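You operate a simulated robot arm through the tools that you are given. There is no shell and no other tool. Be economical: measure what you need, move in short steps, check, and stop when the job is done.

You are at the controls of a simulated robot arm. One attempt, no reset.

TASK
Stand the pink tilt sensor beside the red seal box. It goes on the side that lies toward x -1.0, y +0.0 (a direction in the base frame), with about 3 cm between them.
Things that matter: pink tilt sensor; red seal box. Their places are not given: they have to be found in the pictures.

Only the result counts: the job must be done as asked and must still hold three seconds after the hand-in. Knocking over, shifting, dropping, spilling or breaking anything else fails it. A push-on lid holds only when it is set on centred and level and pressed home; a screw cap is set on level and turned clockwise until tight.

THE ROBOT
A 7-joint arm with a two-finger parallel gripper, fixed in place. Base frame: the origin is at the foot of the arm, x ahead of it, y to its left, z up; the work surface is at about z = 0. Readings come in m, degrees, newtons and seconds.
With the tool pointing down near the work surface it reaches from about 0.24 to 0.62 m from the base axis. Its first joint turns from -66.0 to 66.0 degrees. Payload 2.6 kg.
Tool frame: the origin (TCP) lies between the finger pads and is the grasp point; the fingertips stand 0.03 m ahead of it; z points along the fingers, y is the line along which they close. The gripper opens to 0.094 m. The fingers are 0.028 m wide and 0.01 m thick; the gripper's body (0.05 by 0.096 m) begins 0.055 m behind the TCP.
Orientation is that of the tool frame in the base frame, as a unit quaternion [x, y, z, w]. With the fingers straight down and closing along the base's y, the tool's x points along the base's -x, its y along +y and its z along -z.

THE INTERFACE
- The arm moves only by the tool nudge_tool. Its argument "moves" is a list of rows, each a list of 2 entries, a list of its own where there are three numbers: the shift along the base's x, y, z in units of 200 mm (1.0 is 200 mm), then the turn about the base's z in units of 90 degrees (1.0 is 90 degrees). In form: [[[x, y, z], yaw], ...]. A call has 1 to 20 rows; each row is the pose to reach, as a shift and turn from the pose commanded when the call began. "hand" is the finger opening in cm, from 0 to 9.4, set as the call begins (left out, the last holds). A call with a number of a shift or a turn outside -1 to 1 is refused whole. Each row takes 0.2 s and may step no farther than 0.05 m and 8.6 degrees from the row before; otherwise, or with a gripper value out of range, the whole call is refused. Where a pose cannot be reached the arm comes as near as it can. A force on the tool above 40 N (or 10 N above the force at the start of the call, whichever is more), or a blocked arm, ends the call early, and 0.2 s more pass. Each finger travels about 0.072 m/s and halts on what it meets, pressing with about 20 N; the grip force reading is that of the motor and also rises with nothing between the fingers. The clock runs only during rows and for 0.2 s after the last one: add rows that repeat a pose to give the fingers time. The reply holds the time, the measured pose of the TCP, the force on the tool along the base axes, the opening and the grip force, in the units named above and with some noise, and new pictures: "pictures" is both (left out), scene, wrist or none.
- Cameras (640 x 400 px; columns grow to the right, rows downward): "scene" is fixed at [0.0356, 0.4258, 0.5763]; the picture's right is [-0.80, -0.60, 0.00], its down [-0.27, 0.36, -0.89] and it looks along [0.54, -0.71, -0.45] (base axes); focal length 320 px, centre (320, 200). "wrist" rides on the gripper at [-0.037, 0, -0.058] in the tool frame; the picture's right is [0.00, -1.00, 0.00], its down [0.97, 0.00, -0.24] and it looks along [0.24, 0.00, 0.97] (tool axes); focal length 218 px, centre (320, 200).
- probe_pixels(camera, pixels): for up to 12 pixels [column, row] of the newest picture of that camera ("zoom" is the newest enlarged one), the place [x, y, z] in the base frame of the surface seen there, good to about 0.002 m. It takes no simulated time.
- zoom(camera, box): a new picture of the part [left, top, right, bottom] of that camera's present view, enlarged. It takes no simulated time.
- sign_off(): hands the job in; it is judged then, once.

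Keep the steps short. Do not move on a guess: measure, check each grasp and each placing, and mend mistakes. In all there are 60 turns and 120 pictures (those below and enlarged ones count). Leave the gripper open and the arm clear of the work at the hand-in unless told otherwise, and finish with a single line.

The tools are called after "Request:" as name(argument=value, ...) on one line, values as JSON. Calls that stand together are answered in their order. nudge_tool: Moves the arm, as the interface text tells. Its arguments: {"type":"object","properties":{"moves":{"type":"array","items":{"type":"array"}},"hand":{"type":"number"},"pictures":{"type":"string","enum":["both","scene","wrist","none"]}},"required":["moves"]} The other tools are called the same way: probe_pixels (camera, pixels) gives the place of the surface under pixels of a picture; zoom (camera, box) takes an enlarged picture of a part of a camera's view; sign_off () hands the job in.

At the start:

```text
clock: 0.0
tool_pos: [0.4398, -0.1543, 0.2462]
tool_rot: [0.0, 1.0, 0.0, 0.0]
wrist_force: [-0.1, 0.1, -0.1]
width: 0.094
gripper_force: 0.0
```

scene: 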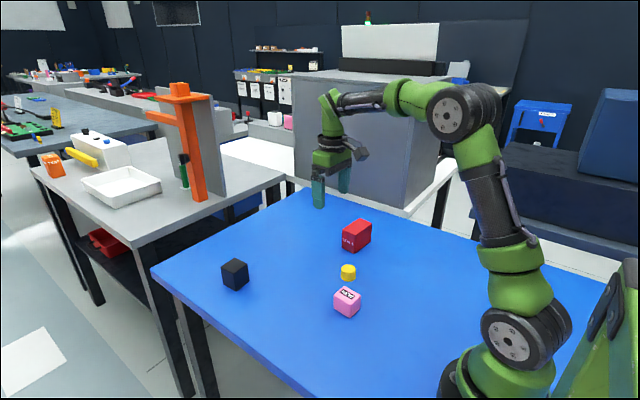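
wrist: 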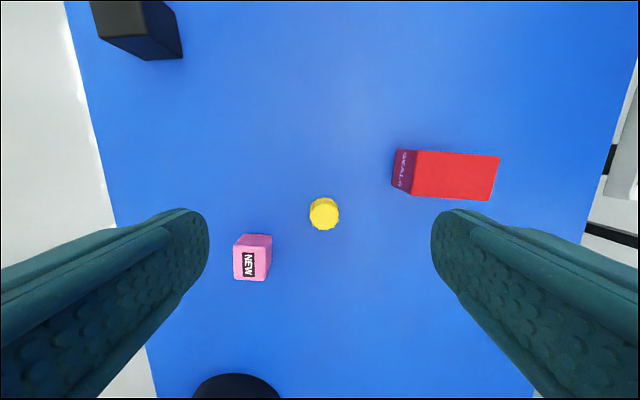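

I see the pink box near wrist (252,257), the red box near (450,175), a yellow cap at (324,213) and a black cube. I'll zoom in on each view.

Request:
zoom(camera="scene", box=[300, 200, 412, 330])

Request:
zoom(camera="wrist", box=[220, 130, 520, 300])

Request:
probe_pixels(camera="wrist", pixels=[[236, 249], [258, 249], [236, 278], [263, 278], [415, 155], [498, 160], [489, 198], [412, 195], [398, 152], [394, 184], [324, 213], [270, 240]])

Request:
probe_pixels(camera="scene", pixels=[[334, 296], [348, 287], [360, 295], [347, 304], [347, 316], [343, 236], [357, 221], [371, 222], [360, 238], [357, 250], [371, 235], [348, 267]])

```text
3.08 times, centred on (356, 265) of scene
```

zoom: 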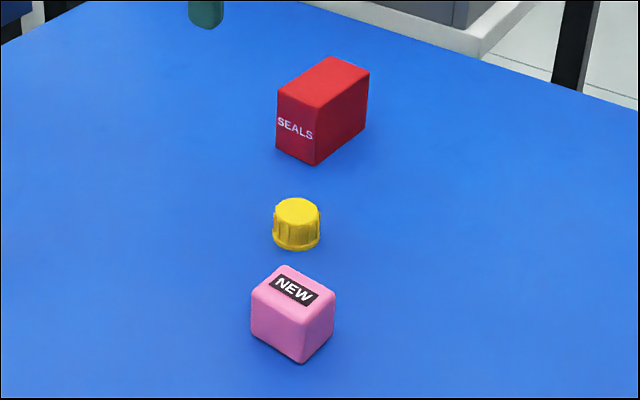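

```text
2.13 times, centred on (370, 215) of wrist
```

zoom: 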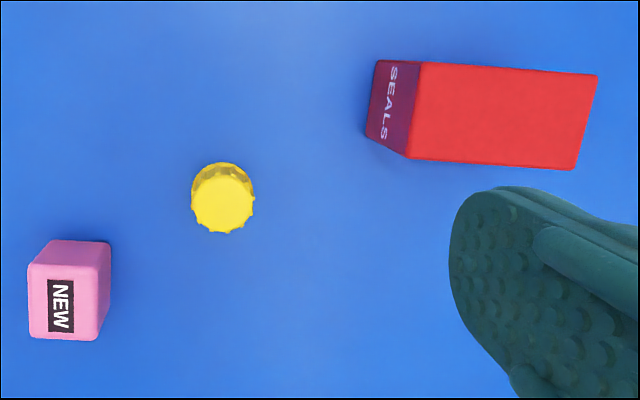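

```text
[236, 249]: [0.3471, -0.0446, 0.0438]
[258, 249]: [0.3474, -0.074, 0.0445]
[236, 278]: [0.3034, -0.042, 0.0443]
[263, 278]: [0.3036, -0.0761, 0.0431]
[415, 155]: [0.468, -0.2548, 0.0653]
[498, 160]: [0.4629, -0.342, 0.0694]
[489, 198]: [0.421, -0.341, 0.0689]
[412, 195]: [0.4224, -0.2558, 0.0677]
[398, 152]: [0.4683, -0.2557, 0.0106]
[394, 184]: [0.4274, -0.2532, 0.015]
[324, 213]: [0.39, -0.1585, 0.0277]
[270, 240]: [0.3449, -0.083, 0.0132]
```

```text
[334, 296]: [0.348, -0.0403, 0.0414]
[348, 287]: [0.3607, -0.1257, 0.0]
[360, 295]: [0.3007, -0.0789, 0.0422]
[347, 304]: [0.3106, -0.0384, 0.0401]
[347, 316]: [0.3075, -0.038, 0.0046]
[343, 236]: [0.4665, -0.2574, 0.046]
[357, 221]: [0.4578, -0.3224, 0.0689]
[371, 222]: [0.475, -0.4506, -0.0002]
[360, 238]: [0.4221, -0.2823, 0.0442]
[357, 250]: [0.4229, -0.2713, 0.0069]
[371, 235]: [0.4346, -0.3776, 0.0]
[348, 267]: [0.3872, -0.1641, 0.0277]
```

Pink measures about x 0.300–0.351, y −0.080 to −0.041, and is 0.044 tall. Red is about x 0.420–0.468, y −0.342 to −0.255, 0.069 tall. I'll move above pink, still high, and measure again.

Request:
nudge_tool(moves=[[[-0.14, 0.12, 0], 0], [[-0.28, 0.24, 0], 0], [[-0.42, 0.35, 0], 0], [[-0.57, 0.472, 0], 0], [[-0.57, 0.472, -0.2], 0], [[-0.57, 0.472, -0.4], 0], [[-0.57, 0.472, -0.4], 0]], hand=9.4, pictures="wrist")

```text
clock: 1.6
tool_pos: [0.3266, -0.0584, 0.1643]
tool_rot: [0.0, 1.0, -0.001, 0.0]
wrist_force: [0.0, -0.1, 0.8]
width: 0.0942
gripper_force: 0.1
```

wrist: 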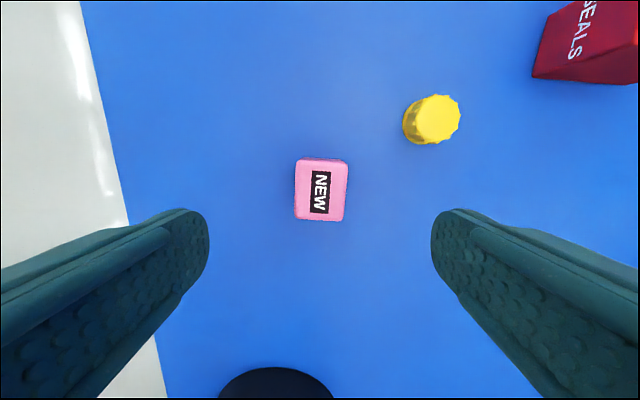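

Pink now sits at (321,189) in the wrist view, turned only slightly. I'll zoom in and probe its edges.

Request:
zoom(camera="wrist", box=[264, 150, 376, 230])

Request:
probe_pixels(camera="wrist", pixels=[[298, 190], [345, 190], [297, 210], [343, 212], [300, 170], [346, 170], [305, 163], [340, 165], [302, 217], [336, 219], [320, 162], [320, 219]])

```text
5.00 times, centred on (320, 190) of wrist
```

zoom: 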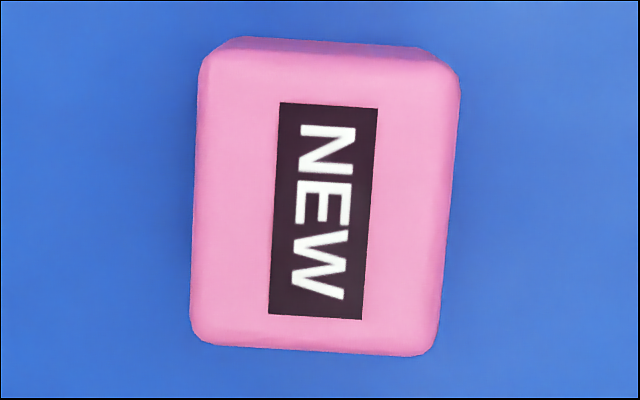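

```text
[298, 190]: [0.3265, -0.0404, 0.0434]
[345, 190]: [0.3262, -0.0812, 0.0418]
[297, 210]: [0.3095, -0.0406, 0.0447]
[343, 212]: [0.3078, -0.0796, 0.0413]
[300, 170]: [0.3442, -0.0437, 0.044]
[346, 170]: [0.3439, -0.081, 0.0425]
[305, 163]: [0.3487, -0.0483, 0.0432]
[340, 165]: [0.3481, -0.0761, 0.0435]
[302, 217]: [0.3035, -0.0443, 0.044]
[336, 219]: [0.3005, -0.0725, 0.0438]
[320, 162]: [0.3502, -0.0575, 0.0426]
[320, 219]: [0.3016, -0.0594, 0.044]
```

Pink is centred at about (0.326, −0.060) and turned about −3°. I'll turn the tool −3°, shift 2 mm in −y, and descend to z≈0.036.

Request:
nudge_tool(moves=[[[0, -0.009, 0], -0.035], [[0, -0.009, -0.2], -0.035], [[0, -0.009, -0.4], -0.035], [[0, -0.009, -0.55], -0.035], [[0, -0.009, -0.645], -0.035], [[0, -0.009, -0.645], -0.035]], pictures="both")

```text
clock: 3.0
tool_pos: [0.3245, -0.0618, 0.0382]
tool_rot: [0.027, 1.0, 0.0, 0.0]
wrist_force: [0.2, -0.5, 1.1]
width: 0.0939
gripper_force: 0.1
```

scene: 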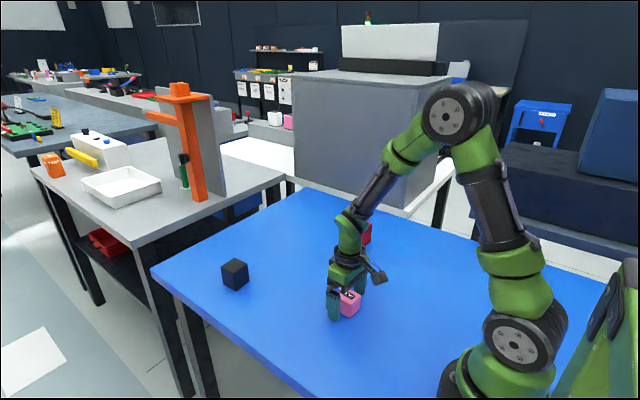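
wrist: 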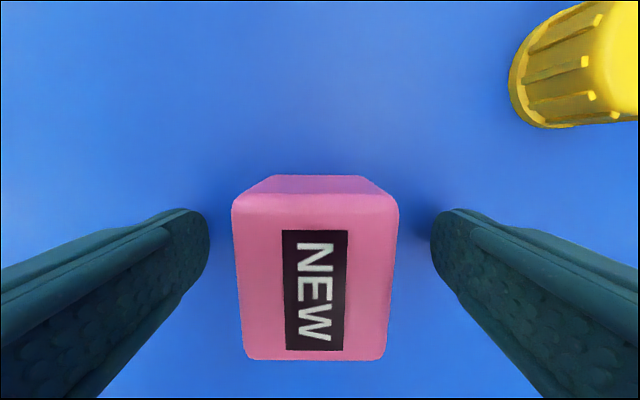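

Pink sits squarely between the fingers. I'll close on it.

Request:
nudge_tool(moves=[[[0, 0, 0], 0], [[0, 0, 0], 0], [[0, 0, 0], 0], [[0, 0, 0], 0], [[0, 0, 0], 0]], hand=3.0, pictures="wrist")

```text
clock: 4.2
tool_pos: [0.3267, -0.0617, 0.0374]
tool_rot: [0.027, 1.0, 0.0, 0.0]
wrist_force: [-0.2, 0.3, 1.6]
width: 0.0479
gripper_force: 19.9
```

wrist: 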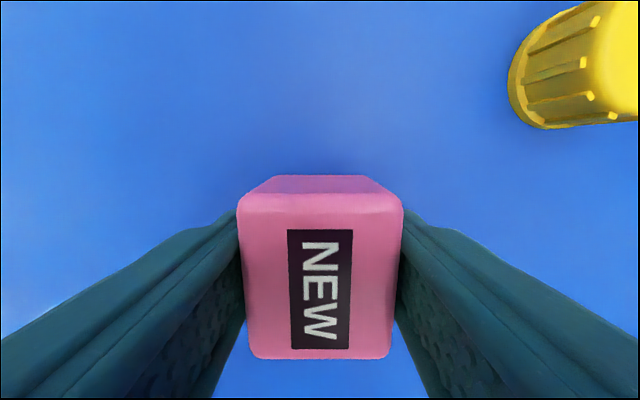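

The fingers hold pink at 48 mm with 20 N. I'll lift it and check.

Request:
nudge_tool(moves=[[[0, 0, 0.1], 0], [[0, 0, 0.25], 0], [[0, 0, 0.45], 0], [[0, 0, 0.65], 0], [[0, 0, 0.65], 0]], pictures="both")

```text
clock: 5.4
tool_pos: [0.3246, -0.0615, 0.1674]
tool_rot: [0.027, 1.0, 0.0, 0.0]
wrist_force: [0.2, -0.1, -0.4]
width: 0.0478
gripper_force: 20.2
```

scene: 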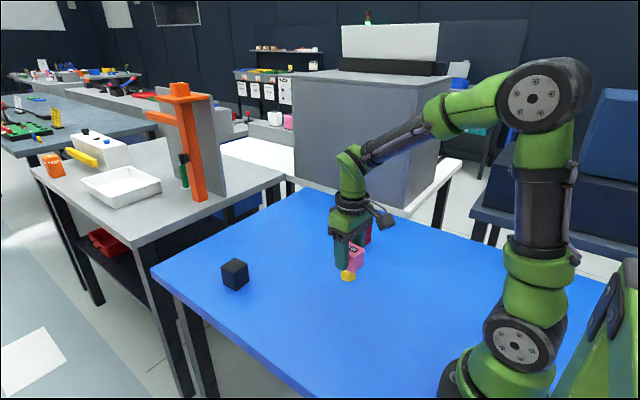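
wrist: 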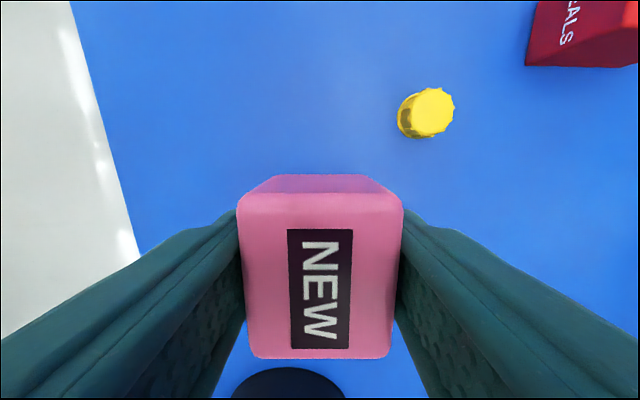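

Pink is lifted and held. I'll carry it high toward red and look at red's near face on the way.

Request:
nudge_tool(moves=[[[0, -0.2, 0], 0], [[0, -0.4, 0], 0], [[0, -0.6, 0], 0], [[0, -0.8, 0], 0], [[0, -0.95, 0], 0], [[0, -0.95, 0], 0]], pictures="both")

```text
clock: 6.8
tool_pos: [0.3264, -0.2524, 0.1676]
tool_rot: [0.027, 1.0, 0.001, 0.0]
wrist_force: [0.5, -0.5, -0.8]
width: 0.0478
gripper_force: 19.6
```

scene: 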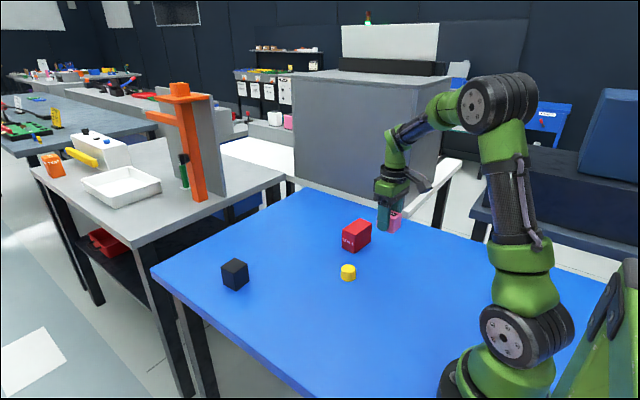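
wrist: 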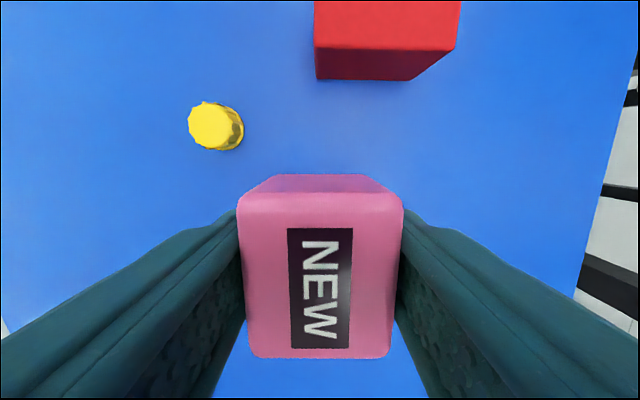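

Red's near face is visible at wrist rows 48–80. I'll probe that face, its ends, and pink's front face.

Request:
probe_pixels(camera="wrist", pixels=[[320, 65], [365, 65], [410, 65], [320, 76], [365, 76], [404, 76], [316, 30], [456, 30], [285, 182], [320, 182], [355, 182], [320, 350]])

Request:
probe_pixels(camera="scene", pixels=[[360, 246], [365, 242], [369, 238], [360, 238], [365, 234], [369, 228]])

```text
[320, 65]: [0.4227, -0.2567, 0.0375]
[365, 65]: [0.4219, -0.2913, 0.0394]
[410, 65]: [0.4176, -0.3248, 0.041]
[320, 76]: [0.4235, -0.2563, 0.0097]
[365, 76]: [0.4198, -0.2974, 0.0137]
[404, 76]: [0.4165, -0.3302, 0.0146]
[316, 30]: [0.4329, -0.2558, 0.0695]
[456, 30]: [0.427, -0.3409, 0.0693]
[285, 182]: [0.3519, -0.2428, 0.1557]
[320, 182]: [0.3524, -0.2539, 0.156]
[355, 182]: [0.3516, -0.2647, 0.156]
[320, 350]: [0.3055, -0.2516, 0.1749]
```

```text
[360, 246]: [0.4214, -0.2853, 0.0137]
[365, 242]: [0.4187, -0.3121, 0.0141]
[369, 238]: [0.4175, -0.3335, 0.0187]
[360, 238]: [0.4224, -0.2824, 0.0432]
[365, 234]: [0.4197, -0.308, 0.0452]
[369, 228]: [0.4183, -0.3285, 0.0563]
```

Red's near face is at x≈0.420 at its middle (y≈−0.299), and it is turned about −4.5°. Pink's front face is at x≈0.352, so I need +38 mm in x and −47 mm in y, with a little more turn. Then I'll lower most of the way and check.

Request:
nudge_tool(moves=[[[0.09, -0.12, 0], -0.015], [[0.19, -0.235, 0], -0.015], [[0.19, -0.235, -0.15], -0.015], [[0.19, -0.235, -0.3], -0.015], [[0.19, -0.235, -0.45], -0.015], [[0.19, -0.235, -0.58], -0.015], [[0.19, -0.235, -0.58], -0.015], [[0.19, -0.235, -0.58], -0.015]], pictures="both")

```text
clock: 8.6
tool_pos: [0.3644, -0.2984, 0.0521]
tool_rot: [0.039, 0.999, 0.0, -0.001]
wrist_force: [0.2, -0.4, -0.6]
width: 0.0479
gripper_force: 20.5
```

scene: 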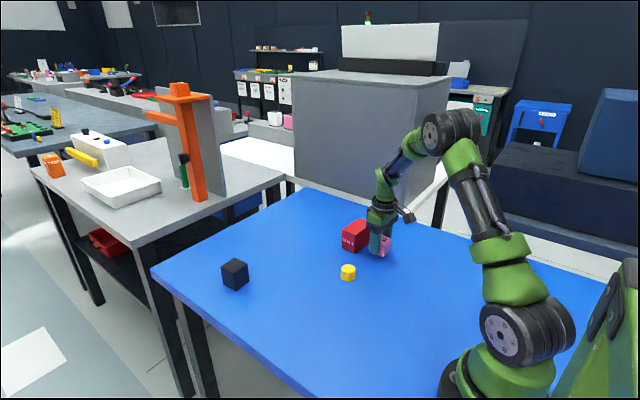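
wrist: 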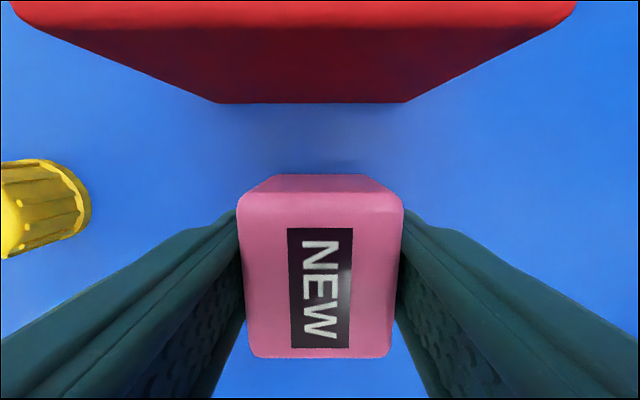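

The faces look parallel and centred. I'll probe the gap.

Request:
probe_pixels(camera="wrist", pixels=[[230, 97], [310, 97], [395, 97], [310, 60], [285, 182], [320, 182], [355, 182], [320, 188], [243, 220], [398, 220]])

```text
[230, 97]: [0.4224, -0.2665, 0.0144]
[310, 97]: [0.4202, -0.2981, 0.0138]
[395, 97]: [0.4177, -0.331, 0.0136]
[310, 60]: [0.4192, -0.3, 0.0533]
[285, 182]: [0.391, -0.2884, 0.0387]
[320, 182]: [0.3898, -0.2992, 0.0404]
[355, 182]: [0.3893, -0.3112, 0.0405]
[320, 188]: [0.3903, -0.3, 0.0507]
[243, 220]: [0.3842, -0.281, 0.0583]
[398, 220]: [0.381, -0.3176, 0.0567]
```

The gap is 30 mm and pink is centred. I'll lower the last 14 mm slowly.

Request:
nudge_tool(moves=[[[0, 0, -0.03], 0], [[0, 0, -0.05], 0], [[0, 0, -0.06], 0], [[0, 0, -0.067], 0], [[0, 0, -0.07], 0], [[0, 0, -0.07], 0]], pictures="wrist")

```text
clock: 10.0
tool_pos: [0.3641, -0.2984, 0.0374]
tool_rot: [0.04, 0.999, 0.0, 0.0]
wrist_force: [-0.7, 0.7, 2.0]
width: 0.0481
gripper_force: 19.6
```

wrist: 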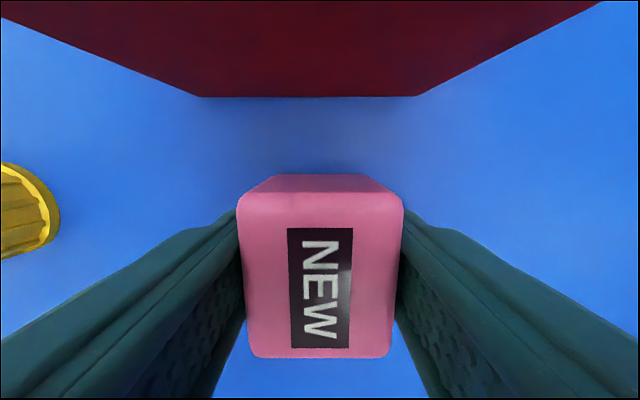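

The force rose from −0.6 to +2.0 N and z is 0.037, the same height as at the grasp, so pink is on the table. I'll open the fingers.

Request:
nudge_tool(moves=[[[0, 0, 0], 0], [[0, 0, 0], 0], [[0, 0, 0], 0], [[0, 0, 0], 0]], hand=9.0, pictures="wrist")

```text
clock: 11.0
tool_pos: [0.3649, -0.2994, 0.0373]
tool_rot: [0.039, 0.999, 0.0, 0.0]
wrist_force: [0.3, -0.5, -0.9]
width: 0.0901
gripper_force: 0.1
```

wrist: 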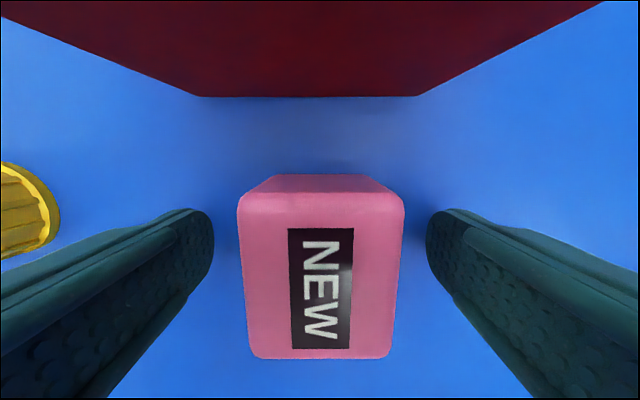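

Pink is released and hasn't moved. I'll raise the tool straight up, then draw it back and away.

Request:
nudge_tool(moves=[[[0, 0, 0.1], 0], [[0, 0, 0.3], 0], [[0, 0, 0.5], 0], [[0, 0, 0.7], 0], [[0, 0, 0.9], 0], [[0, 0.2, 0.9], 0], [[0, 0.4, 0.9], 0], [[0, 0.4, 0.9], 0]], pictures="both")

```text
clock: 12.8
tool_pos: [0.3653, -0.2168, 0.2185]
tool_rot: [0.039, 0.999, 0.0, 0.0]
wrist_force: [-0.3, 0.0, 1.2]
width: 0.09
gripper_force: 0.0
```

scene: 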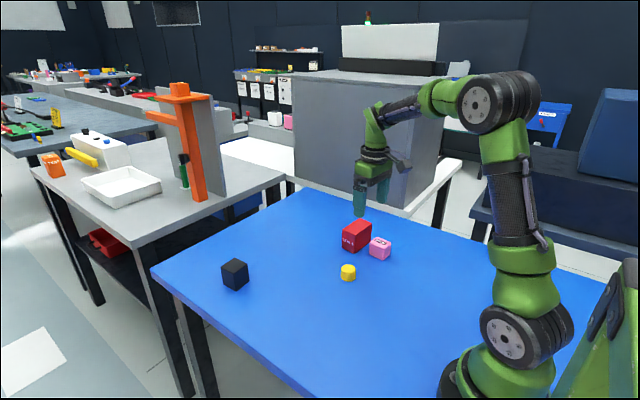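
wrist: 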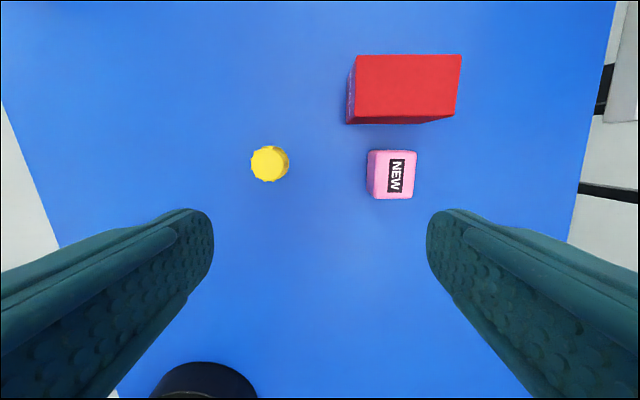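

Pink stands upright beside red on the −x side. I'll do one last check of the gap and of where everything sits.

Request:
probe_pixels(camera="wrist", pixels=[[380, 153], [413, 154], [380, 195], [412, 195], [358, 120], [450, 115], [405, 119], [358, 58], [460, 57], [270, 163]])

```text
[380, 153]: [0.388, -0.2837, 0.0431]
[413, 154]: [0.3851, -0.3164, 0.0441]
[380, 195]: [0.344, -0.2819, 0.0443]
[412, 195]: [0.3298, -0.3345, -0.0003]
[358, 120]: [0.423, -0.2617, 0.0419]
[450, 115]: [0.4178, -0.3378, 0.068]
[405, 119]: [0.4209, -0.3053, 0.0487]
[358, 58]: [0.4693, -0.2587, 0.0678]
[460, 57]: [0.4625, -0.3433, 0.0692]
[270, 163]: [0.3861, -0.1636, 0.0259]
```

The gap is about 3 cm, pink is upright and centred, and neither red nor the yellow cap has moved. I'm handing in.

Request:
sign_off()

```text
The job is handed in.
```

The pink tilt sensor stands upright on the −x side of the red seal box, about 3 cm from it; the red box and yellow cap did not move, and the gripper is open and clear.
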